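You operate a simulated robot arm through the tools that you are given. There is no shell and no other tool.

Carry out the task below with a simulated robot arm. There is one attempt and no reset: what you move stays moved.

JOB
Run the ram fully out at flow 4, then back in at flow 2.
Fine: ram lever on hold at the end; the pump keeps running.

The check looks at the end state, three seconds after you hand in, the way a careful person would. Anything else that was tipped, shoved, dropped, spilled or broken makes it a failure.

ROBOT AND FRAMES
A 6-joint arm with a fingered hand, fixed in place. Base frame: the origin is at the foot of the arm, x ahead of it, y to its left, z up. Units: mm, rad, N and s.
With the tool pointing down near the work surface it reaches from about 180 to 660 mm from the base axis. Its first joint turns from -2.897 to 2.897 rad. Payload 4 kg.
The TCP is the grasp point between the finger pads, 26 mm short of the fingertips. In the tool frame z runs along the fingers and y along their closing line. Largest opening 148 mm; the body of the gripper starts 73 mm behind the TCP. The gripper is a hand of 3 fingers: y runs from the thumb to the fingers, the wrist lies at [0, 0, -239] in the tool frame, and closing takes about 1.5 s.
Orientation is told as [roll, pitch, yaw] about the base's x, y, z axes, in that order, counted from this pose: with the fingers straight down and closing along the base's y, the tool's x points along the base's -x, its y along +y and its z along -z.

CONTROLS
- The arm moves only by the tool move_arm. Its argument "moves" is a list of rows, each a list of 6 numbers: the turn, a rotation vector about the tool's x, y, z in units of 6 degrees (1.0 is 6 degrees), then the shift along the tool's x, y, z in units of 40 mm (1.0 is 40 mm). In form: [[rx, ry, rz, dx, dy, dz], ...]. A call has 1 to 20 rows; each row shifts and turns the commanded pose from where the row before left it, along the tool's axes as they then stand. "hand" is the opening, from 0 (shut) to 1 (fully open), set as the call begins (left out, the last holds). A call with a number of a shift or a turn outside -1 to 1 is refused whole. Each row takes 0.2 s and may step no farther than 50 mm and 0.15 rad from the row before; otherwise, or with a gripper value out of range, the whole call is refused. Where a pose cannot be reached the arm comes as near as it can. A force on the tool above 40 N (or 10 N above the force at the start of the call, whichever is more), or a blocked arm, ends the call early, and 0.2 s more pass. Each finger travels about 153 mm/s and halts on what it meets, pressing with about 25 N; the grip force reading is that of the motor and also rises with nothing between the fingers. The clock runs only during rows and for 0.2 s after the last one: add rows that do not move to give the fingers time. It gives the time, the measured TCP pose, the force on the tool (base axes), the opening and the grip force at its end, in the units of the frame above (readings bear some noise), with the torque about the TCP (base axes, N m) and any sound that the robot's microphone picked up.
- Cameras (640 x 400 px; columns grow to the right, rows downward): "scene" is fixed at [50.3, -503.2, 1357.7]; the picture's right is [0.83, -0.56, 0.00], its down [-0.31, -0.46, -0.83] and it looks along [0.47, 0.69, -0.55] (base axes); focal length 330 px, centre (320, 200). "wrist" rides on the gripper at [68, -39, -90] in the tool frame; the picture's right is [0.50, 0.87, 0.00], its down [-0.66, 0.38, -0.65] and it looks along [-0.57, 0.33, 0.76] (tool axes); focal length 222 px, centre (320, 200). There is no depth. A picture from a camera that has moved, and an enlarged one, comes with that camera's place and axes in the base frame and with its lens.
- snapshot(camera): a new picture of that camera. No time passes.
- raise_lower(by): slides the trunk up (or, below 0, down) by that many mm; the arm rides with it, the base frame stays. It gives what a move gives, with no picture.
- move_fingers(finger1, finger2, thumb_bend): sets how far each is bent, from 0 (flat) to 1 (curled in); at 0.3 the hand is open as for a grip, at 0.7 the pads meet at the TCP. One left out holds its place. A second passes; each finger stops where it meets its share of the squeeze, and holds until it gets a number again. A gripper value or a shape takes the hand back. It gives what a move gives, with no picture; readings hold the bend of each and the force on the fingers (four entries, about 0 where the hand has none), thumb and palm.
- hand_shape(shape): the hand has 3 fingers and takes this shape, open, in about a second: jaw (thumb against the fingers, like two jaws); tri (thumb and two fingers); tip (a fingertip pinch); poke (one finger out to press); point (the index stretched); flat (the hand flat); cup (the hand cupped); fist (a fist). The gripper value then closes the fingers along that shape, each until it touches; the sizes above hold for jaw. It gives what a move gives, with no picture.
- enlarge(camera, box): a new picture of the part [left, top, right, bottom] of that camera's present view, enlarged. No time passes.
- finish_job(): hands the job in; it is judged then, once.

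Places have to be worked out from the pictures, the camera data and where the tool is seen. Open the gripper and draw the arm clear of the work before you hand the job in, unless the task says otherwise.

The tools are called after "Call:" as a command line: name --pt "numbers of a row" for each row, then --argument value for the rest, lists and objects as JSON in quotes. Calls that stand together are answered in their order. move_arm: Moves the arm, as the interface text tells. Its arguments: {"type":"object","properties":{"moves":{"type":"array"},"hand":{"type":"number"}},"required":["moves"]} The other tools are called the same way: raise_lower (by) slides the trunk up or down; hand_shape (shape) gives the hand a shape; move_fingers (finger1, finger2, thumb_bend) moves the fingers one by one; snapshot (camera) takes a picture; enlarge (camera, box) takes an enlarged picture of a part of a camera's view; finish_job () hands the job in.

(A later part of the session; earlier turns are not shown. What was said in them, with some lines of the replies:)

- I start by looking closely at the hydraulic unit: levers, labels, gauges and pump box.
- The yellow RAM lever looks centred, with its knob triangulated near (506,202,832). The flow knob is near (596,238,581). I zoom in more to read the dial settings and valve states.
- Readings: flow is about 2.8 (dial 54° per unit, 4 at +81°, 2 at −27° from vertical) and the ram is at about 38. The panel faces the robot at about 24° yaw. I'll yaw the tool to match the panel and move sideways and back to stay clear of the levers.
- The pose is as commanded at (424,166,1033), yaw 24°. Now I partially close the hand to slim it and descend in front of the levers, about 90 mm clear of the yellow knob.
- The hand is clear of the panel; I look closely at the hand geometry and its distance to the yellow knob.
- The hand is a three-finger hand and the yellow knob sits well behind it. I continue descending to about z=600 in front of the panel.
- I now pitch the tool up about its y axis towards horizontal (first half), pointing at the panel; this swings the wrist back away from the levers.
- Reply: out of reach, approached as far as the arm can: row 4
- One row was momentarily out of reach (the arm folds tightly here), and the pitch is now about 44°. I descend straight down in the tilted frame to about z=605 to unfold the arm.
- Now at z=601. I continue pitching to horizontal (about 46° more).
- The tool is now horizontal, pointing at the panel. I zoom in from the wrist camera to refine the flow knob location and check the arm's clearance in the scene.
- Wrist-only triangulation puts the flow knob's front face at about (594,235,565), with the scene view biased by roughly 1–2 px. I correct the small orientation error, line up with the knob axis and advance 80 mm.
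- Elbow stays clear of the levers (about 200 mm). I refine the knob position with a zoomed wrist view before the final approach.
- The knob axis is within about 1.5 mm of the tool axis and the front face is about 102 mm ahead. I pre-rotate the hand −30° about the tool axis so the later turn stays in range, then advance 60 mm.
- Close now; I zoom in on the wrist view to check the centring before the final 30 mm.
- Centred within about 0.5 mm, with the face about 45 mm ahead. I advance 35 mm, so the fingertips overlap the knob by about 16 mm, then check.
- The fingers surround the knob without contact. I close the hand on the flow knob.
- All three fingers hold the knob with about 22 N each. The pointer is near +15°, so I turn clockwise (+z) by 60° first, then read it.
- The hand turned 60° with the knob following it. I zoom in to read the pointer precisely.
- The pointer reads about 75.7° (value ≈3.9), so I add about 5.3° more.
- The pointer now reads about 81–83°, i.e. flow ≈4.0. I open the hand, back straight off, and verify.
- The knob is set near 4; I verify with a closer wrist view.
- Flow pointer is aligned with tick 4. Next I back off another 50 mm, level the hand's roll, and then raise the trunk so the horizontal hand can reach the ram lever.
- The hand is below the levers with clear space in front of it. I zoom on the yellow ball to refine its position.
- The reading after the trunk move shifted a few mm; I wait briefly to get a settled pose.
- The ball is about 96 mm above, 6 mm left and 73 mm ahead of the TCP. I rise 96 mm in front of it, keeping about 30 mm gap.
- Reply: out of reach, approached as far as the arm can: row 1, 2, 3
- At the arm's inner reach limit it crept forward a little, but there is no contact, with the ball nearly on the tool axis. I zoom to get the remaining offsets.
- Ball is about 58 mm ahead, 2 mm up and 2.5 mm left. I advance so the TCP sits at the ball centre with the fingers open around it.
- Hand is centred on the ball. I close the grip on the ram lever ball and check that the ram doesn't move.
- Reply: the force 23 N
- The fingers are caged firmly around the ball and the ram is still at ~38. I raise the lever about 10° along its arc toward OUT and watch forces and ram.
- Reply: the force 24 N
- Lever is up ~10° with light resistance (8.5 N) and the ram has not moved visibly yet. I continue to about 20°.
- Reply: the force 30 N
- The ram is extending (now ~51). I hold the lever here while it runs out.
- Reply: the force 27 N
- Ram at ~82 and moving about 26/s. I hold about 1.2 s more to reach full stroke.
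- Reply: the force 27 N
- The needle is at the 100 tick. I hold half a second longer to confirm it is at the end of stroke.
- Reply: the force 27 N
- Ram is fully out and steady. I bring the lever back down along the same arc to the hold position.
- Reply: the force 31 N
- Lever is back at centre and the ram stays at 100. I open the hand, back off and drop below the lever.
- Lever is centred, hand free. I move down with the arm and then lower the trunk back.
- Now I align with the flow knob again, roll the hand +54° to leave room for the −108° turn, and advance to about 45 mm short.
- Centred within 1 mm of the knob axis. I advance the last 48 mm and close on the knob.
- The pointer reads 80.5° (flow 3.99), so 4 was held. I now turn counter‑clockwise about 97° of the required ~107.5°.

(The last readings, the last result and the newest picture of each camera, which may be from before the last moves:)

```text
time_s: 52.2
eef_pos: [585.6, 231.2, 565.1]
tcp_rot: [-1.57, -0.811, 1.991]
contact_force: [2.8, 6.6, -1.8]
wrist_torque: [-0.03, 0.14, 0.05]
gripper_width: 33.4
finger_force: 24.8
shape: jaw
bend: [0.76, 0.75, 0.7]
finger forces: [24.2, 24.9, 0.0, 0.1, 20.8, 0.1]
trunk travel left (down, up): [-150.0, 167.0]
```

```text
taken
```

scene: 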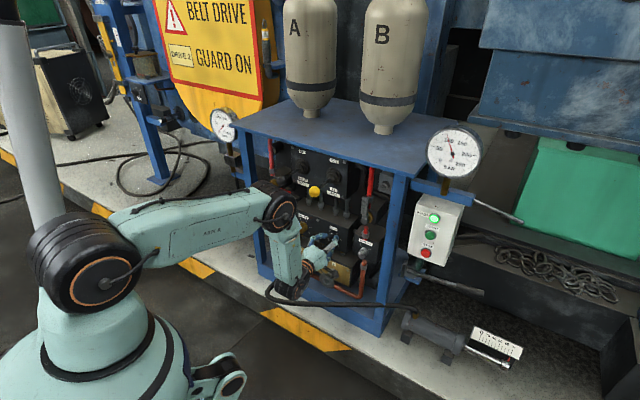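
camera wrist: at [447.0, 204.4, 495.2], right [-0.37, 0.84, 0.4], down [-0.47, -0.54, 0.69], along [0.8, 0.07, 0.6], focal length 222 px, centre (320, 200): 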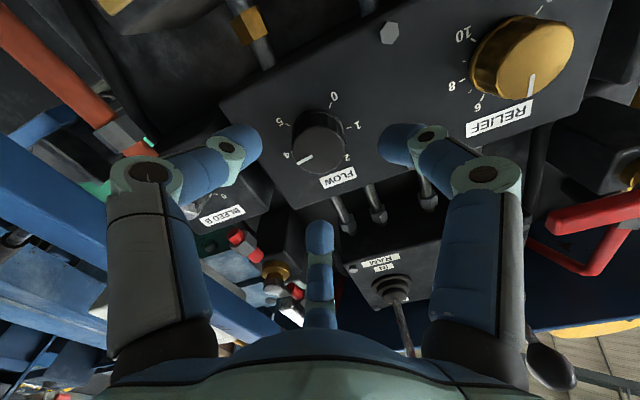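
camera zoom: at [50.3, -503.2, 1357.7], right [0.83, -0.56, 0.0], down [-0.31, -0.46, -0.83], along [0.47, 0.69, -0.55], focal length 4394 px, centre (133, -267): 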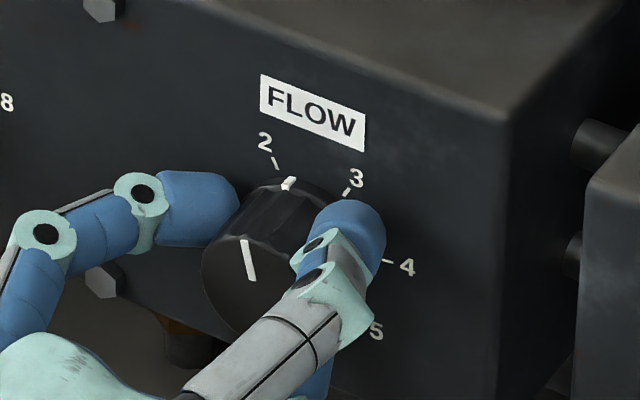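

The knob slipped a few degrees in the grip; the pointer is at about −13° versus the −27° target. I turn about −12° more and re-read.

Call:
move_arm --pt "0 0 -0.7 0 0 0" --pt "0 0 -0.7 0 0 0" --pt "0 0 -0.6 0 0 0" --pt "0 0 0 0 0 0"

Call:
enlarge --camera "wrist" --box '[280, 130, 360, 230]'

Call:
enlarge --camera "scene" --box '[318, 226, 350, 246]'

```text
time_s: 53.2
eef_pos: [586.3, 231.6, 564.8]
tcp_rot: [-1.569, -0.603, 1.988]
contact_force: [2.4, 5.6, -2.5]
wrist_torque: [-0.01, 0.06, 0.01]
gripper_width: 33.4
finger_force: 25.0
shape: jaw
bend: [0.76, 0.75, 0.7]
finger forces: [23.8, 25.0, 0.1, 0.1, 21.3, 0.0]
trunk travel left (down, up): [-150.0, 167.0]
```

```text
4.00 times, centred on (320, 180) of wrist
camera zoom: at [535.1, 123.1, 559.6], right [-0.03, 0.07, -1.0], down [-0.9, 0.42, 0.06], along [0.43, 0.9, 0.05], focal length 888 px, centre (320, 280)
```

zoom: 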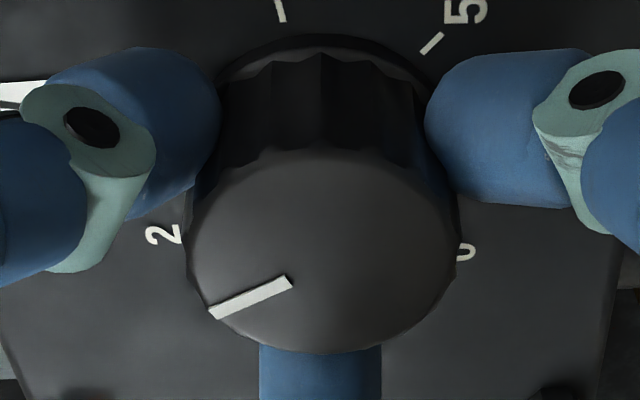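

```text
16.00 times, centred on (334, 236) of scene
camera zoom: at [50.3, -503.2, 1357.7], right [0.83, -0.56, 0.0], down [-0.31, -0.46, -0.83], along [0.47, 0.69, -0.55], focal length 5273 px, centre (96, -376)
```

zoom: 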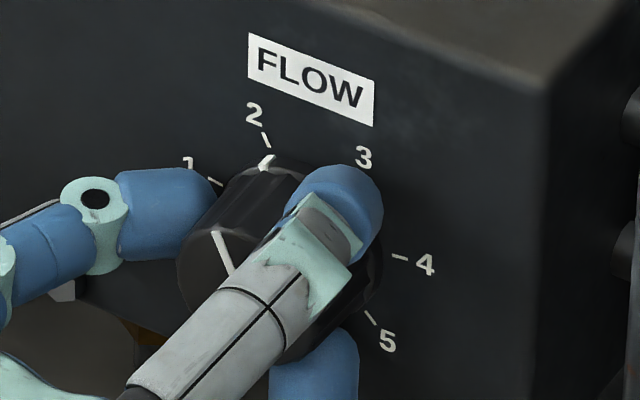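

The pointer is at about −24°; I add about −3.3° and release to verify.

Call:
move_arm --pt "0 0 -0.55 0 0 0" --pt "0 0 0 0 0 0" --pt "0 0 0 0 0 0"

Call:
move_arm --pt "0 0 0 0 0 0" --pt "0 0 0 0 0 0" --pt "0 0 0 0 0 0" --pt "0 0 0 0 0 0" --pt "0 0 0 0 0 0" --pt "0 0 0 0 0 -0.5" --pt "0 0 0 0 0 -0.7" --pt "0 0 0 0 0 0" --hand 0.5

Call:
enlarge --camera "wrist" --box '[260, 90, 380, 190]'

Call:
enlarge --camera "scene" --box '[318, 226, 350, 246]'

```text
time_s: 54.0
eef_pos: [586.5, 231.4, 563.9]
tcp_rot: [-1.57, -0.545, 1.988]
contact_force: [1.2, 5.6, -2.1]
wrist_torque: [-0.05, 0.08, 0.02]
gripper_width: 33.9
finger_force: 25.2
shape: jaw
bend: [0.76, 0.75, 0.7]
finger forces: [24.0, 25.1, 0.1, 0.1, 21.0, 0.0]
trunk travel left (down, up): [-150.0, 167.0]
```

```text
time_s: 55.8
eef_pos: [542.1, 212.6, 564.9]
tcp_rot: [-1.571, -0.548, 1.99]
contact_force: [-0.1, 0.3, -0.7]
wrist_torque: [0.01, 0.04, -0.04]
gripper_width: 73.4
finger_force: 0.0
shape: jaw
bend: [0.36, 0.36, 0.7]
finger forces: [0.0, 0.1, 0.1, 0.0, 0.0, 0.0]
trunk travel left (down, up): [-150.0, 167.0]
```

```text
4.00 times, centred on (320, 140) of wrist
camera zoom: at [491.0, 102.9, 564.3], right [-0.01, 0.02, -1.0], down [-0.9, 0.43, 0.02], along [0.43, 0.9, 0.01], focal length 888 px, centre (320, 440)
```

zoom: 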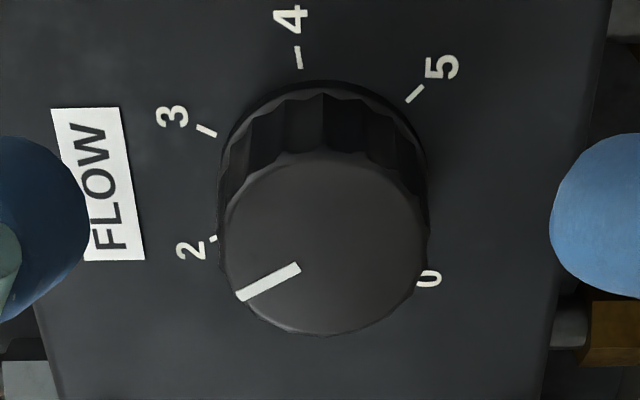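

```text
16.00 times, centred on (334, 236) of scene
camera zoom: at [50.3, -503.2, 1357.7], right [0.83, -0.56, 0.0], down [-0.31, -0.46, -0.83], along [0.47, 0.69, -0.55], focal length 5273 px, centre (96, -376)
```

zoom: 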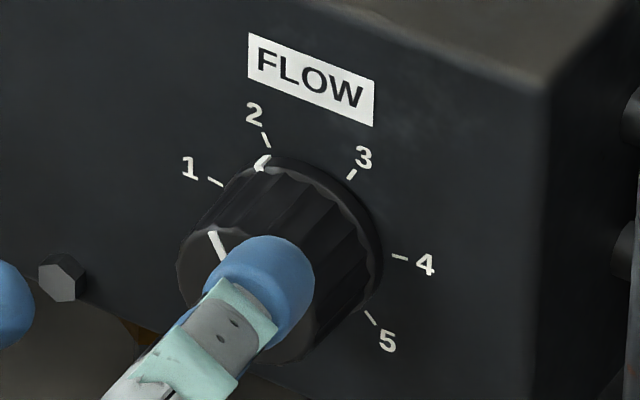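

Flow now reads about −27.5° → 1.99, i.e. flow 2. I back off, level the hand's roll, and raise the trunk again for the lever.

Call:
move_arm --pt "0 0 0 0 0 -0.67" --pt "0 0 0 0 0 -0.67" --pt "0 0 0 0 0 -0.66" --pt "0 0 0 0 0 -0.66" --pt "0 0 0.977 0 0 0" --pt "0 0 0.977 0 0 0" --pt "0 0 0.977 0 0 0" --pt "0 0 0.977 0 0 0" --pt "0 0 0.977 0 0 0" --pt "0 0 0.977 0 0 0" --pt "0 0 0.977 0 0 0" --pt "0 0 0.977 0 0 0" --pt "0 0 0.977 0 0 0" --pt "0 0 0.977 0 0 0" --pt "0 0 0 0 0.125 0" --pt "0 0 0 0 0 0"

Call:
enlarge --camera "scene" --box '[318, 226, 350, 246]'

Call:
raise_lower --by 160

Call:
move_arm --pt "0 0 0 0 0 0" --pt "0 0 0 0 0 0"

Call:
snapshot --camera "wrist"

Call:
snapshot --camera "scene"

```text
time_s: 59.2
eef_pos: [443.6, 174.2, 565.3]
tcp_rot: [-1.582, -1.567, 2.0]
contact_force: [0.0, 0.6, -0.4]
wrist_torque: [0.01, 0.0, -0.01]
gripper_width: 73.8
finger_force: 0.0
shape: jaw
bend: [0.36, 0.36, 0.7]
finger forces: [0.0, 0.0, 0.0, 0.0, 0.1, 0.0]
trunk travel left (down, up): [-150.0, 167.0]
```

```text
16.00 times, centred on (334, 236) of scene
camera zoom: at [50.3, -503.2, 1357.7], right [0.83, -0.56, 0.0], down [-0.31, -0.46, -0.83], along [0.47, 0.69, -0.55], focal length 5273 px, centre (96, -376)
```

zoom: 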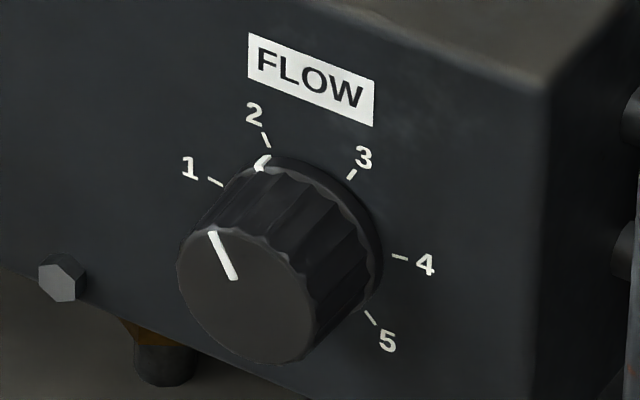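

```text
time_s: 61.0
eef_pos: [442.3, 173.6, 725.7]
tcp_rot: [-1.78, -1.569, 2.198]
contact_force: [-0.9, 0.0, -0.1]
wrist_torque: [0.0, 0.03, 0.01]
gripper_width: 73.5
finger_force: 0.1
shape: jaw
bend: [0.36, 0.36, 0.7]
finger forces: [0.0, 0.0, 0.1, 0.1, 0.0, 0.0]
trunk travel left (down, up): [-310.0, 7.0]
```

```text
time_s: 61.6
eef_pos: [442.5, 173.1, 726.1]
tcp_rot: [-1.631, -1.567, 2.054]
contact_force: [0.6, -1.0, -0.3]
wrist_torque: [-0.05, 0.0, 0.02]
gripper_width: 73.4
finger_force: 0.1
shape: jaw
bend: [0.36, 0.36, 0.7]
finger forces: [0.0, 0.0, 0.0, 0.1, 0.0, 0.0]
trunk travel left (down, up): [-310.0, 7.0]
```

```text
taken
camera wrist: at [376.2, 100.1, 658.6], right [-0.35, 0.79, -0.5], down [-0.75, 0.08, 0.65], along [0.56, 0.61, 0.57], focal length 222 px, centre (320, 200)
```

wrist: 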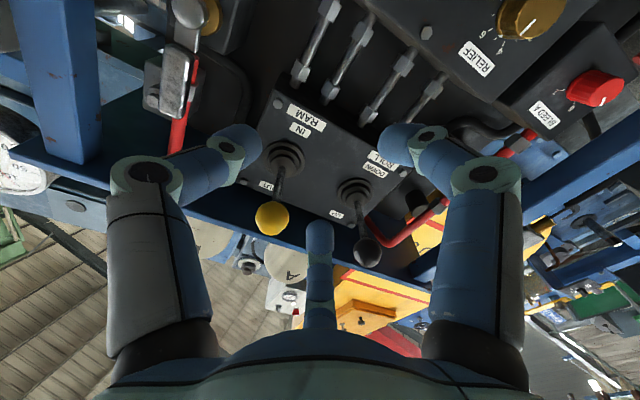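

```text
taken
```

scene: 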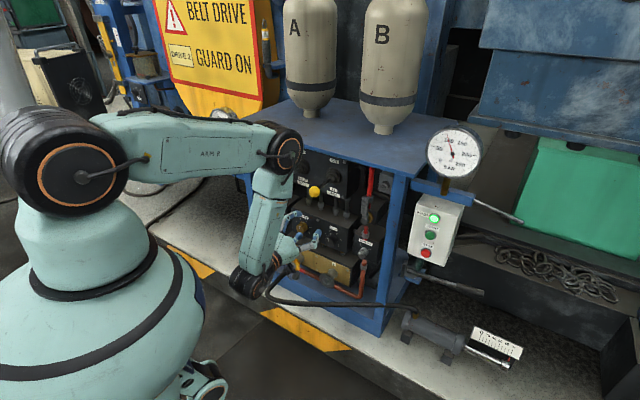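

Flow pointer sits at 2. I rise in front of the lever ball as before.

Call:
move_arm --pt "0 0 0 -0.5 0 0.05" --pt "0 0 0 -0.5 0 0.08" --pt "0 0 0 -0.5 0 0.08" --pt "0 0 0 -0.5 0 0.08" --pt "0 0 0 -0.5 0 0.06" --pt "0 0 0 0 0 0"

Call:
snapshot --camera "wrist"

Call:
enlarge --camera "wrist" --box '[260, 90, 380, 190]'

Call:
enlarge --camera "scene" --box '[260, 160, 356, 220]'

```text
time_s: 63.0
eef_pos: [455.9, 179.8, 825.5]
tcp_rot: [-0.791, -1.566, 1.21]
contact_force: [-0.3, 0.1, 0.3]
wrist_torque: [0.0, 0.01, 0.0]
gripper_width: 73.3
finger_force: 0.2
shape: jaw
bend: [0.36, 0.36, 0.7]
finger forces: [0.0, 0.1, 0.0, 0.0, 0.0, 0.1]
trunk travel left (down, up): [-310.0, 7.0]
```

```text
taken
camera wrist: at [389.0, 106.5, 759.3], right [-0.35, 0.79, -0.5], down [-0.75, 0.08, 0.66], along [0.56, 0.61, 0.56], focal length 222 px, centre (320, 200)
```

wrist: 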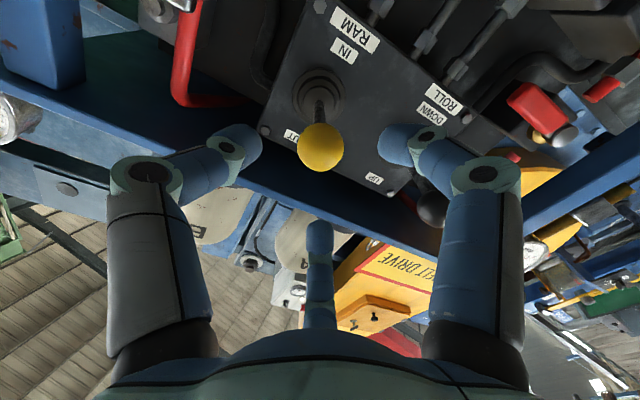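

```text
4.00 times, centred on (320, 140) of wrist
camera zoom: at [389.0, 106.5, 759.3], right [-0.35, 0.79, -0.5], down [-0.75, 0.08, 0.66], along [0.56, 0.61, 0.56], focal length 888 px, centre (320, 440)
```

zoom: 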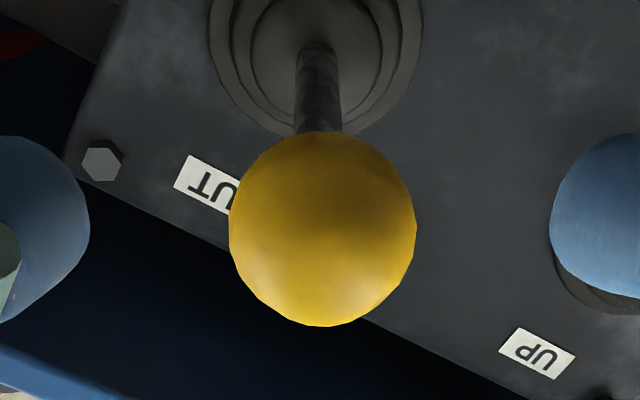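

```text
6.67 times, centred on (308, 190) of scene
camera zoom: at [50.3, -503.2, 1357.7], right [0.83, -0.56, 0.0], down [-0.31, -0.46, -0.83], along [0.47, 0.69, -0.55], focal length 2197 px, centre (400, 267)
```

zoom: 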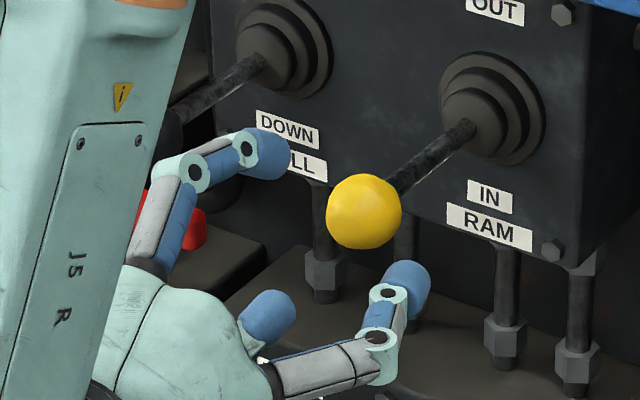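

Ball is on-axis and 58 mm ahead. I advance and grip the lever ball again.

Call:
move_arm --pt "0 0 0 0 0 0.4" --pt "0 0 0 0 0 0.4" --pt "0 0 0 0 0 0.35" --pt "0 0 0 0 0 0.25" --pt "0 0 0 0 0 0"

Call:
move_arm --pt "0 0 0 0 0 0" --pt "0 0 0 0 0 0" --pt "0 0 0 0 0 0" --pt "0 0 0 0 0 0" --pt "0 0 0 0 0 0" --hand 0.0

Call:
enlarge --camera "scene" --box '[260, 160, 356, 220]'

Call:
enlarge --camera "scene" --box '[460, 320, 530, 370]'

```text
time_s: 64.2
eef_pos: [506.6, 202.6, 827.1]
tcp_rot: [-1.532, -1.568, 1.951]
contact_force: [0.8, -0.7, -0.9]
wrist_torque: [-0.04, 0.0, 0.0]
gripper_width: 73.4
finger_force: 0.1
shape: jaw
bend: [0.36, 0.36, 0.7]
finger forces: [0.1, 0.1, 0.0, 0.0, 0.1, 0.0]
trunk travel left (down, up): [-310.0, 7.0]
```

```text
time_s: 65.4
eef_pos: [508.2, 202.4, 825.7]
tcp_rot: [-1.701, -1.569, 2.118]
contact_force: [22.4, 6.8, 2.3]
wrist_torque: [-0.02, -0.03, 0.04]
gripper_width: 13.2
finger_force: 24.8
shape: jaw
bend: [0.73, 0.73, 0.72]
finger forces: [19.4, 19.6, 0.1, 0.0, 23.7, 0.0]
trunk travel left (down, up): [-310.0, 7.0]
```

```text
6.67 times, centred on (308, 190) of scene
camera zoom: at [50.3, -503.2, 1357.7], right [0.83, -0.56, 0.0], down [-0.31, -0.46, -0.83], along [0.47, 0.69, -0.55], focal length 2197 px, centre (400, 267)
```

zoom: 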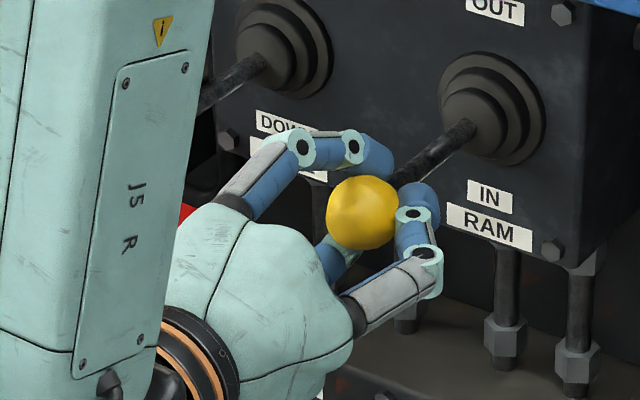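

```text
8.00 times, centred on (495, 345) of scene
camera zoom: at [50.3, -503.2, 1357.7], right [0.83, -0.56, 0.0], down [-0.31, -0.46, -0.83], along [0.47, 0.69, -0.55], focal length 2636 px, centre (-1080, -960)
```

zoom: 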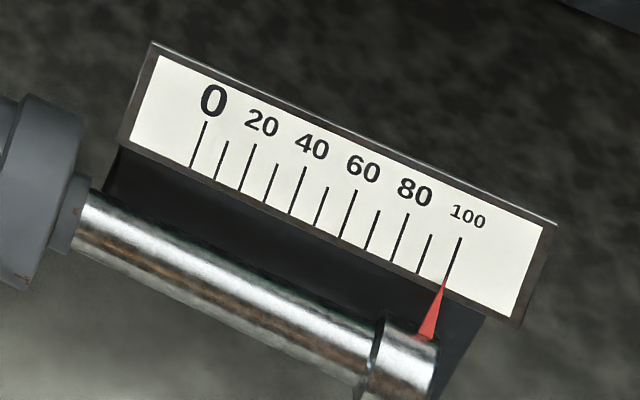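

Same secure grip; ram at 100 and lever centred. I push the lever down the mirrored arc (~20°) to IN.

Call:
move_arm --pt "0 0 0 0.16 0 0.005" --pt "0 0 0 0.16 0 0.014" --pt "0 0 0 0.16 0 0.023" --pt "0 0 0 0.155 0 0.033" --pt "0 0 0 0.157 0 0.042" --pt "0 0 0 0.15 0 0.05"

Call:
enlarge --camera "scene" --box '[260, 160, 356, 220]'

Call:
enlarge --camera "scene" --box '[460, 320, 530, 370]'

```text
time_s: 66.8
eef_pos: [514.3, 205.8, 789.6]
tcp_rot: [-2.624, -1.566, 3.043]
contact_force: [24.4, 8.2, 22.3]
wrist_torque: [0.42, -1.31, 0.15]
gripper_width: 12.0
finger_force: 25.4
shape: jaw
bend: [0.65, 0.73, 0.72]
finger forces: [35.3, 34.8, 0.0, 0.0, 25.7, 0.0]
trunk travel left (down, up): [-310.0, 7.0]
```

```text
6.67 times, centred on (308, 190) of scene
camera zoom: at [50.3, -503.2, 1357.7], right [0.83, -0.56, 0.0], down [-0.31, -0.46, -0.83], along [0.47, 0.69, -0.55], focal length 2197 px, centre (400, 267)
```

zoom: 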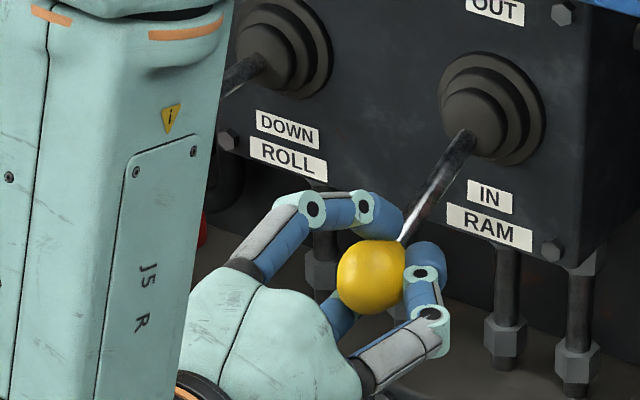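

```text
8.00 times, centred on (495, 345) of scene
camera zoom: at [50.3, -503.2, 1357.7], right [0.83, -0.56, 0.0], down [-0.31, -0.46, -0.83], along [0.47, 0.69, -0.55], focal length 2636 px, centre (-1080, -960)
```

zoom: 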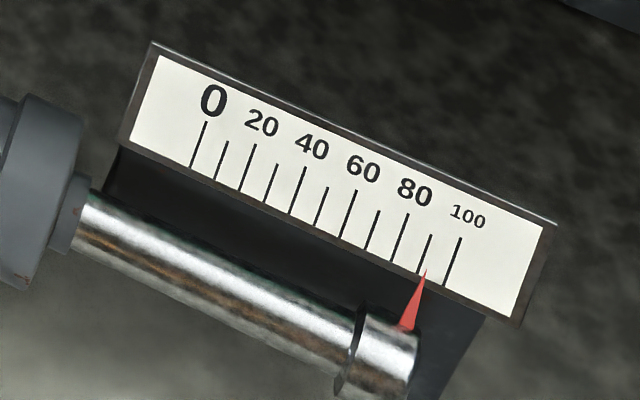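

The ram is retracting (about 91). At flow 2 I expect about 13/s, so I hold for roughly 4 s and check.

Call:
move_arm --pt "0 0 0 0 0 0" --pt "0 0 0 0 0 0" --pt "0 0 0 0 0 0" --pt "0 0 0 0 0 0" --pt "0 0 0 0 0 0" --pt "0 0 0 0 0 0" --pt "0 0 0 0 0 0" --pt "0 0 0 0 0 0" --pt "0 0 0 0 0 0" --pt "0 0 0 0 0 0" --pt "0 0 0 0 0 0" --pt "0 0 0 0 0 0" --pt "0 0 0 0 0 0" --pt "0 0 0 0 0 0" --pt "0 0 0 0 0 0" --pt "0 0 0 0 0 0" --pt "0 0 0 0 0 0" --pt "0 0 0 0 0 0" --pt "0 0 0 0 0 0" --pt "0 0 0 0 0 0"

Call:
enlarge --camera "scene" --box '[460, 320, 530, 370]'

```text
time_s: 71.0
eef_pos: [515.1, 205.5, 789.5]
tcp_rot: [-2.514, -1.567, 2.933]
contact_force: [28.4, 11.2, 22.1]
wrist_torque: [0.39, -1.33, 0.11]
gripper_width: 12.0
finger_force: 25.2
shape: jaw
bend: [0.65, 0.73, 0.72]
finger forces: [35.6, 33.2, 0.1, 0.1, 25.4, 0.0]
trunk travel left (down, up): [-310.0, 7.0]
```

```text
8.00 times, centred on (495, 345) of scene
camera zoom: at [50.3, -503.2, 1357.7], right [0.83, -0.56, 0.0], down [-0.31, -0.46, -0.83], along [0.47, 0.69, -0.55], focal length 2636 px, centre (-1080, -960)
```

zoom: 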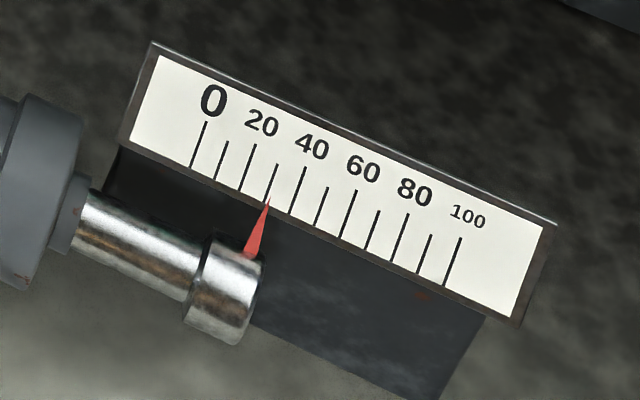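

Ram at ~29, moving at about half the earlier speed. I hold about 2.6 s more.

Call:
move_arm --pt "0 0 0 0 0 0" --pt "0 0 0 0 0 0" --pt "0 0 0 0 0 0" --pt "0 0 0 0 0 0" --pt "0 0 0 0 0 0" --pt "0 0 0 0 0 0" --pt "0 0 0 0 0 0" --pt "0 0 0 0 0 0" --pt "0 0 0 0 0 0" --pt "0 0 0 0 0 0" --pt "0 0 0 0 0 0" --pt "0 0 0 0 0 0"

Call:
enlarge --camera "scene" --box '[460, 320, 530, 370]'

```text
time_s: 73.6
eef_pos: [514.6, 205.7, 788.9]
tcp_rot: [-2.511, -1.566, 2.93]
contact_force: [28.0, 11.7, 21.3]
wrist_torque: [0.37, -1.3, 0.14]
gripper_width: 11.7
finger_force: 25.1
shape: jaw
bend: [0.65, 0.73, 0.72]
finger forces: [35.3, 32.9, 0.0, 0.0, 25.2, 0.1]
trunk travel left (down, up): [-310.0, 7.0]
```

```text
8.00 times, centred on (495, 345) of scene
camera zoom: at [50.3, -503.2, 1357.7], right [0.83, -0.56, 0.0], down [-0.31, -0.46, -0.83], along [0.47, 0.69, -0.55], focal length 2636 px, centre (-1080, -960)
```

zoom: 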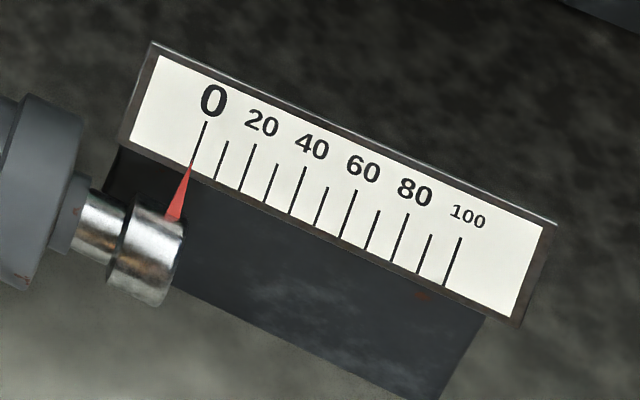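

The needle is on 0; I hold half a second more to confirm it's at the stop.

Call:
move_arm --pt "0 0 0 0 0 0" --pt "0 0 0 0 0 0" --pt "0 0 0 0 0 0"

Call:
enlarge --camera "scene" --box '[460, 320, 530, 370]'

```text
time_s: 74.4
eef_pos: [515.2, 204.5, 790.3]
tcp_rot: [-2.508, -1.567, 2.927]
contact_force: [28.6, 11.2, 21.5]
wrist_torque: [0.38, -1.25, 0.09]
gripper_width: 12.0
finger_force: 25.4
shape: jaw
bend: [0.65, 0.73, 0.72]
finger forces: [35.3, 32.7, 0.0, 0.0, 25.2, 0.0]
trunk travel left (down, up): [-310.0, 7.0]
```

```text
8.00 times, centred on (495, 345) of scene
camera zoom: at [50.3, -503.2, 1357.7], right [0.83, -0.56, 0.0], down [-0.31, -0.46, -0.83], along [0.47, 0.69, -0.55], focal length 2636 px, centre (-1080, -960)
```

zoom: 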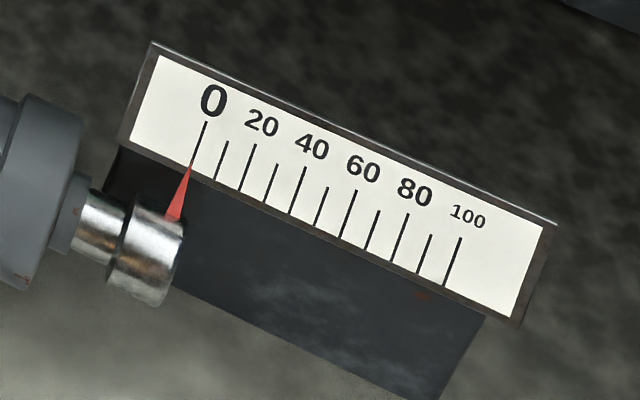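

Ram is fully in. I bring the lever back up along the arc to hold.

Call:
move_arm --pt "0 0 0 -0.15 0 -0.05" --pt "0 0 0 -0.157 0 -0.042" --pt "0 0 0 -0.155 0 -0.033" --pt "0 0 0 -0.16 0 -0.023" --pt "0 0 0 -0.16 0 -0.014" --pt "0 0 0 -0.15 0 -0.005" --pt "0 0 0 0 0 0"

Call:
enlarge --camera "scene" --box '[260, 160, 356, 220]'

Call:
enlarge --camera "scene" --box '[460, 320, 530, 370]'

```text
time_s: 76.0
eef_pos: [508.8, 202.0, 823.7]
tcp_rot: [-0.393, -1.568, 0.812]
contact_force: [30.5, 9.2, -0.7]
wrist_torque: [-0.09, 0.16, -0.04]
gripper_width: 10.9
finger_force: 25.5
shape: jaw
bend: [0.72, 0.72, 0.72]
finger forces: [19.2, 25.0, 0.0, 0.0, 22.7, 0.0]
trunk travel left (down, up): [-310.0, 7.0]
```

```text
6.67 times, centred on (308, 190) of scene
camera zoom: at [50.3, -503.2, 1357.7], right [0.83, -0.56, 0.0], down [-0.31, -0.46, -0.83], along [0.47, 0.69, -0.55], focal length 2197 px, centre (400, 267)
```

zoom: 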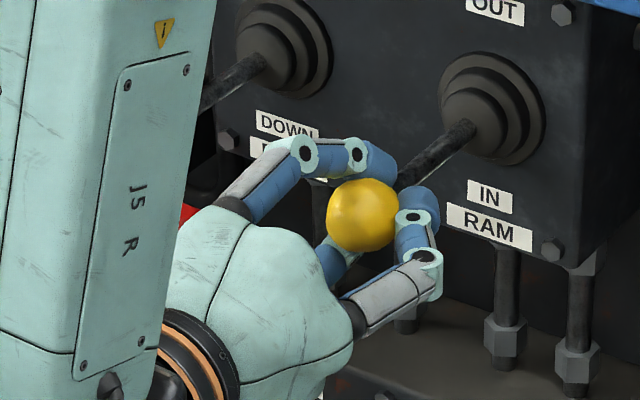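

```text
8.00 times, centred on (495, 345) of scene
camera zoom: at [50.3, -503.2, 1357.7], right [0.83, -0.56, 0.0], down [-0.31, -0.46, -0.83], along [0.47, 0.69, -0.55], focal length 2636 px, centre (-1080, -960)
```

zoom: 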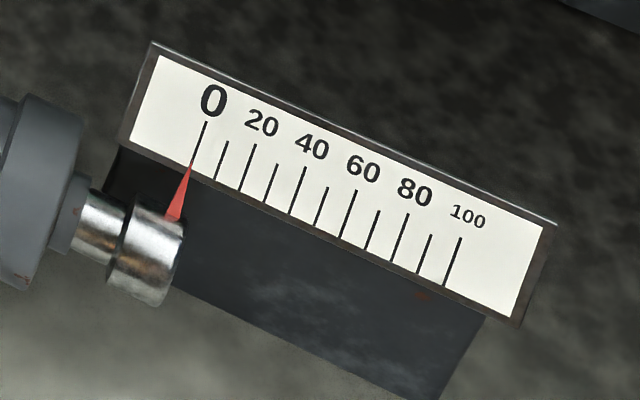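

The lever is within ~2 mm of centre; I nudge up 1.8 mm, then open and back off.

Call:
move_arm --pt "0 0 0 -0.045 0 0" --pt "0 0 0 0 0 0"

Call:
move_arm --pt "0 0 0 0 0 0" --pt "0 0 0 0 0 0" --pt "0 0 0 0 0 0" --pt "0 0 0 0 0 0" --pt "0 0 0 0 0 0" --pt "0 0 0 0 0 -0.4" --pt "0 0 0 0 0 -0.5" --pt "0 0 0 0 0 -0.5" --pt "0 0 0 0 0 0" --hand 0.5

Call:
enlarge --camera "scene" --box '[260, 160, 356, 220]'

Call:
enlarge --camera "scene" --box '[460, 320, 530, 370]'

Call:
enlarge --camera "scene" --box '[380, 120, 540, 270]'

```text
time_s: 76.6
eef_pos: [508.3, 202.6, 825.7]
tcp_rot: [-0.473, -1.568, 0.895]
contact_force: [29.8, 8.7, -4.5]
wrist_torque: [-0.13, 0.24, -0.06]
gripper_width: 10.9
finger_force: 25.2
shape: jaw
bend: [0.72, 0.72, 0.72]
finger forces: [19.0, 25.0, 0.1, 0.0, 21.9, 0.1]
trunk travel left (down, up): [-310.0, 7.0]
```

```text
time_s: 78.6
eef_pos: [457.0, 179.0, 825.9]
tcp_rot: [-0.799, -1.567, 1.217]
contact_force: [0.1, 0.9, 0.0]
wrist_torque: [0.02, 0.03, -0.02]
gripper_width: 73.8
finger_force: 0.2
shape: jaw
bend: [0.36, 0.36, 0.7]
finger forces: [0.1, 0.0, 0.0, 0.1, 0.0, 0.0]
trunk travel left (down, up): [-310.0, 7.0]
```

```text
6.67 times, centred on (308, 190) of scene
camera zoom: at [50.3, -503.2, 1357.7], right [0.83, -0.56, 0.0], down [-0.31, -0.46, -0.83], along [0.47, 0.69, -0.55], focal length 2197 px, centre (400, 267)
```

zoom: 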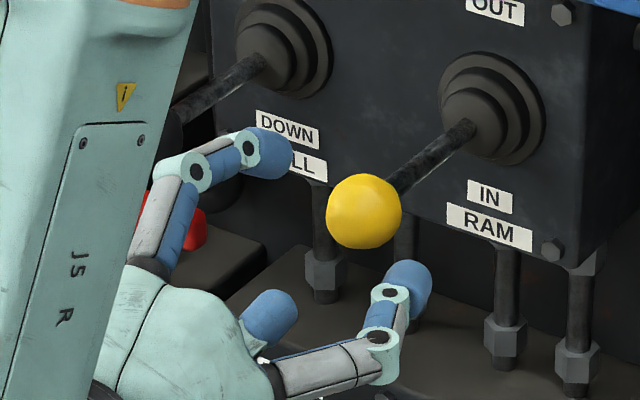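

```text
8.00 times, centred on (495, 345) of scene
camera zoom: at [50.3, -503.2, 1357.7], right [0.83, -0.56, 0.0], down [-0.31, -0.46, -0.83], along [0.47, 0.69, -0.55], focal length 2636 px, centre (-1080, -960)
```

zoom: 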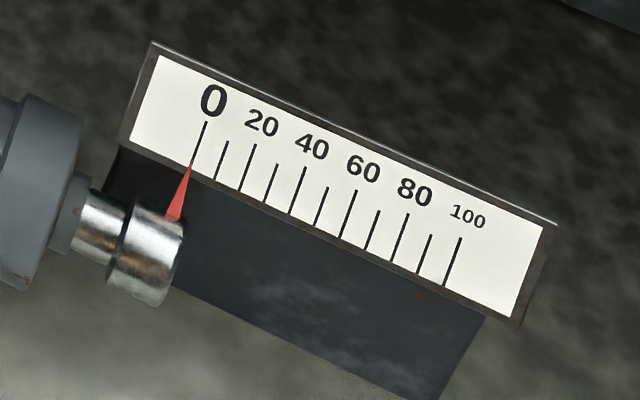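

```text
2.67 times, centred on (460, 195) of scene
camera zoom: at [50.3, -503.2, 1357.7], right [0.83, -0.56, 0.0], down [-0.31, -0.46, -0.83], along [0.47, 0.69, -0.55], focal length 879 px, centre (-53, 213)
```

zoom: 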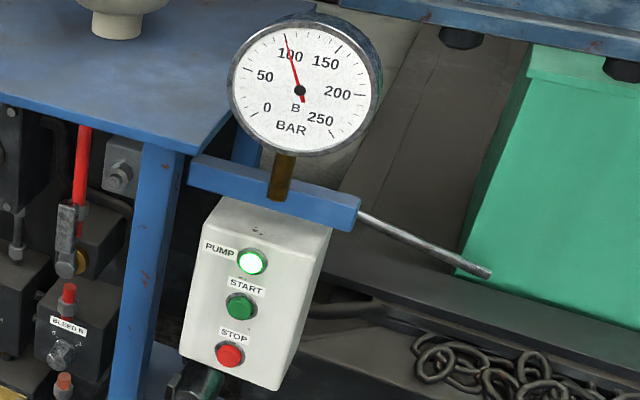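

All good: lever centred, ram at 0, pump lit. Now I withdraw: down away from the ball, then lower the trunk.

Call:
move_arm --pt "0 0 0 0.6 0 0" --pt "0 0 0 0.6 0 -0.1" --pt "0 0 0 0.6 0 -0.1" --pt "0 0 0 0.6 0 -0.1" --pt "0 0 0 0 0 0"

Call:
raise_lower --by -160

Call:
move_arm --pt "0 0 0 0 0 -0.4" --pt "0 0 0 -0.7 0 -0.2" --pt "0 0 0 0 0 0"

```text
time_s: 79.8
eef_pos: [443.3, 173.3, 731.9]
tcp_rot: [-1.632, -1.57, 2.051]
contact_force: [0.4, 0.0, 0.7]
wrist_torque: [-0.01, 0.02, -0.01]
gripper_width: 73.4
finger_force: 0.1
shape: jaw
bend: [0.36, 0.36, 0.7]
finger forces: [0.1, 0.0, 0.0, 0.0, 0.1, 0.1]
trunk travel left (down, up): [-310.0, 7.0]
```

```text
time_s: 81.6
eef_pos: [445.1, 174.0, 570.7]
tcp_rot: [-1.891, -1.568, 2.307]
contact_force: [-0.1, -0.4, 0.0]
wrist_torque: [-0.01, 0.01, -0.03]
gripper_width: 73.5
finger_force: 0.1
shape: jaw
bend: [0.36, 0.36, 0.7]
finger forces: [0.1, 0.1, 0.0, 0.1, 0.1, 0.0]
trunk travel left (down, up): [-150.0, 167.0]
```

```text
time_s: 82.4
eef_pos: [422.4, 165.4, 599.0]
tcp_rot: [-1.588, -1.571, 2.009]
contact_force: [0.5, 0.2, -0.4]
wrist_torque: [-0.02, 0.01, -0.01]
gripper_width: 73.5
finger_force: 0.0
shape: jaw
bend: [0.36, 0.36, 0.7]
finger forces: [0.1, 0.0, 0.1, 0.0, 0.0, 0.1]
trunk travel left (down, up): [-150.0, 167.0]
```

Hand is 200 mm off the panel. I pitch back down halfway and rise along the proven path.

Call:
move_arm --pt "0 1 0 0 0 0" --pt "0 1 0 0 0 0" --pt "0 1 0 0 0 0" --pt "0 1 0 0 0 0" --pt "0 1 0 0 0 0" --pt "0 1 0 0 0 0" --pt "0 1 0 0 0 0" --pt "0 0.6 0 0 0 0" --pt "0 0 0 -0.486 0 -0.504" --pt "0 0 0 -0.486 0 -0.504" --pt "0 0 0 -0.486 0 -0.504" --pt "0 0 0 -0.486 0 -0.504" --pt "0 0 0 -0.486 0 -0.504" --pt "0 0 0 0 0 0"

Call:
snapshot --camera "scene"

```text
time_s: 85.4
eef_pos: [421.6, 165.7, 739.1]
tcp_rot: [-0.003, -0.776, 0.421]
contact_force: [-0.4, 1.1, -0.4]
wrist_torque: [0.02, 0.01, -0.01]
gripper_width: 73.6
finger_force: 0.2
shape: jaw
bend: [0.36, 0.36, 0.7]
finger forces: [0.0, 0.0, 0.0, 0.0, 0.0, 0.0]
trunk travel left (down, up): [-150.0, 167.0]
```

```text
taken
```

scene: 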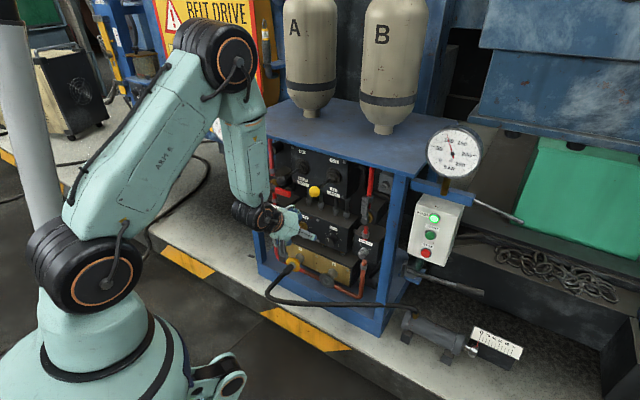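

Everything is clear; I finish pitching to vertical and rise to about z=1030, as on the way in, opening the hand.

Call:
move_arm --pt "0 1 0 0 0 0" --pt "0 1 0 0 0 0" --pt "0 1 0 0 0 0" --pt "0 1 0 0 0 0" --pt "0 1 0 0 0 0" --pt "0 1 0 0 0 0" --pt "0 1 0 0 0 0" --pt "0 0.4 0 0 0 0" --pt "0 0 0 0 0 -0.8" --pt "0 0 0 0 0 -0.8" --pt "0 0 0 0 0 -0.8" --pt "0 0 0 0 0 -0.8" --pt "0 0 0 0 0 -0.8" --pt "0 0 0 0 0 -0.8" --pt "0 0 0 0 0 -0.8" --pt "0 0 0 0 0 -0.8" --pt "0 0 0 0 0 -0.8" --pt "0 0 0 0 0 0"

Call:
move_arm --pt "0 0 0 0 0 0" --pt "0 0 0 0 0 0" --pt "0 0 0 0 0 0" --pt "0 0 0 0 0 0" --hand 1.0

Call:
snapshot --camera "scene"

Call:
enlarge --camera "scene" --box '[240, 130, 400, 230]'

Call:
enlarge --camera "scene" --box '[460, 320, 530, 370]'

Call:
enlarge --camera "scene" --box '[282, 207, 354, 252]'

```text
time_s: 89.2
eef_pos: [407.0, 156.4, 1027.0]
tcp_rot: [0.025, -0.052, 0.425]
contact_force: [0.2, 0.5, 0.3]
wrist_torque: [-0.01, -0.02, -0.02]
gripper_width: 73.7
finger_force: 0.1
shape: jaw
bend: [0.36, 0.36, 0.7]
finger forces: [0.0, 0.0, 0.0, 0.0, 0.1, 0.1]
out of reach, approached as far as the arm can: row 4, 5
trunk travel left (down, up): [-150.0, 167.0]
```

```text
time_s: 90.2
eef_pos: [407.2, 155.1, 1026.6]
tcp_rot: [0.027, -0.053, 0.427]
contact_force: [-0.1, 0.5, -0.4]
wrist_torque: [-0.01, 0.05, -0.02]
gripper_width: 148.1
finger_force: 0.1
shape: jaw
bend: [0.3, 0.3, 0.3]
finger forces: [0.1, 0.0, 0.0, 0.0, 0.0, 0.0]
trunk travel left (down, up): [-150.0, 167.0]
```

```text
taken
```

scene: 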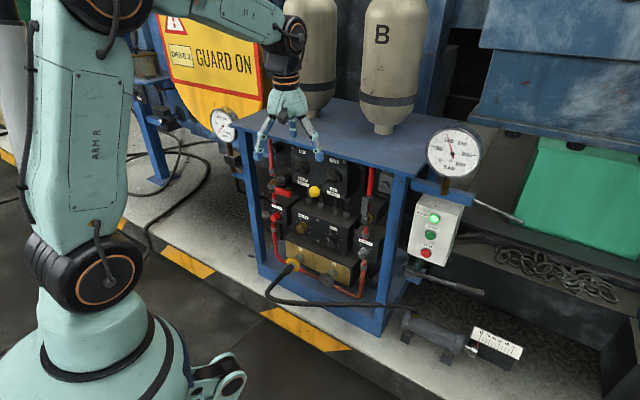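

```text
4.00 times, centred on (320, 180) of scene
camera zoom: at [50.3, -503.2, 1357.7], right [0.83, -0.56, 0.0], down [-0.31, -0.46, -0.83], along [0.47, 0.69, -0.55], focal length 1318 px, centre (320, 280)
```

zoom: 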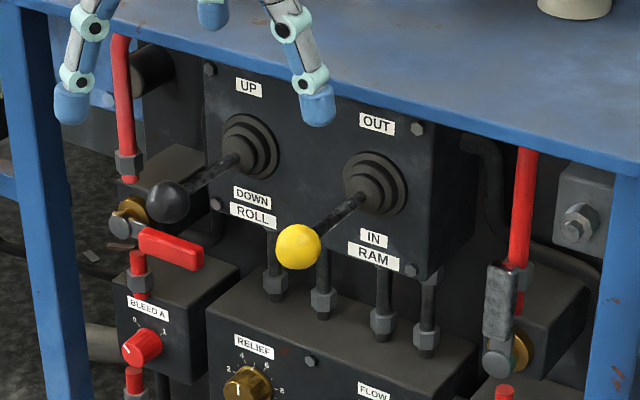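

```text
8.00 times, centred on (495, 345) of scene
camera zoom: at [50.3, -503.2, 1357.7], right [0.83, -0.56, 0.0], down [-0.31, -0.46, -0.83], along [0.47, 0.69, -0.55], focal length 2636 px, centre (-1080, -960)
```

zoom: 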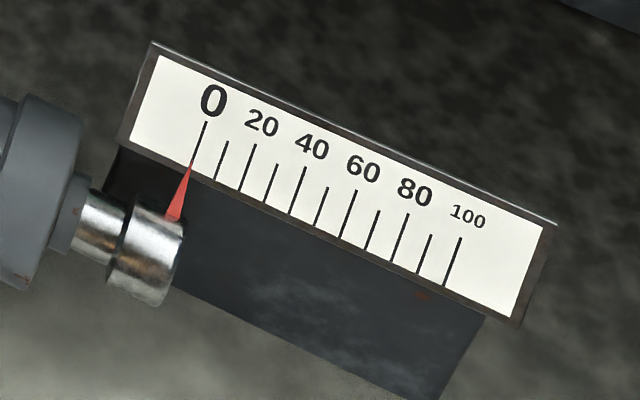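

```text
8.89 times, centred on (318, 230) of scene
camera zoom: at [50.3, -503.2, 1357.7], right [0.83, -0.56, 0.0], down [-0.31, -0.46, -0.83], along [0.47, 0.69, -0.55], focal length 2929 px, centre (338, -62)
```

zoom: 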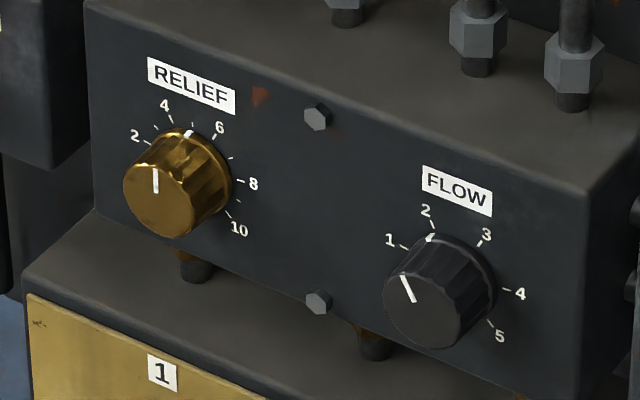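

The final state is as wanted. The ram is at 0, its lever is centred on hold and the flow is at 2. The pump lamp is lit, the relief knob and roll lever are untouched, and the hand is open and clear. I hand the job in.

Call:
finish_job

```text
The job is handed in.
```

I ran the ram fully out at flow 4 and back in at flow 2, then handed the job in. The result of the check has not come back.

- **Out stroke:** I set the flow pointer to 4 (about 3.99 when I read it back). I held the lever at OUT until the ram needle reached 100 and stayed there.
- **In stroke:** I set the flow pointer to 2. My readings of it ranged from 1.95 to 1.99. I then held the lever at IN until the needle reached 0 and stayed there.
- **End state:** The ram lever is back at centre on hold, the ram is at 0 and the pump lamp is still lit.
- **Everything else:** In the last pictures the relief knob and roll lever look unmoved, and I saw nothing tipped or knocked. The hand is open and clear of the panel.

The flow knob slipped a few degrees in the grip on the way to 2, so I corrected it before moving the lever.
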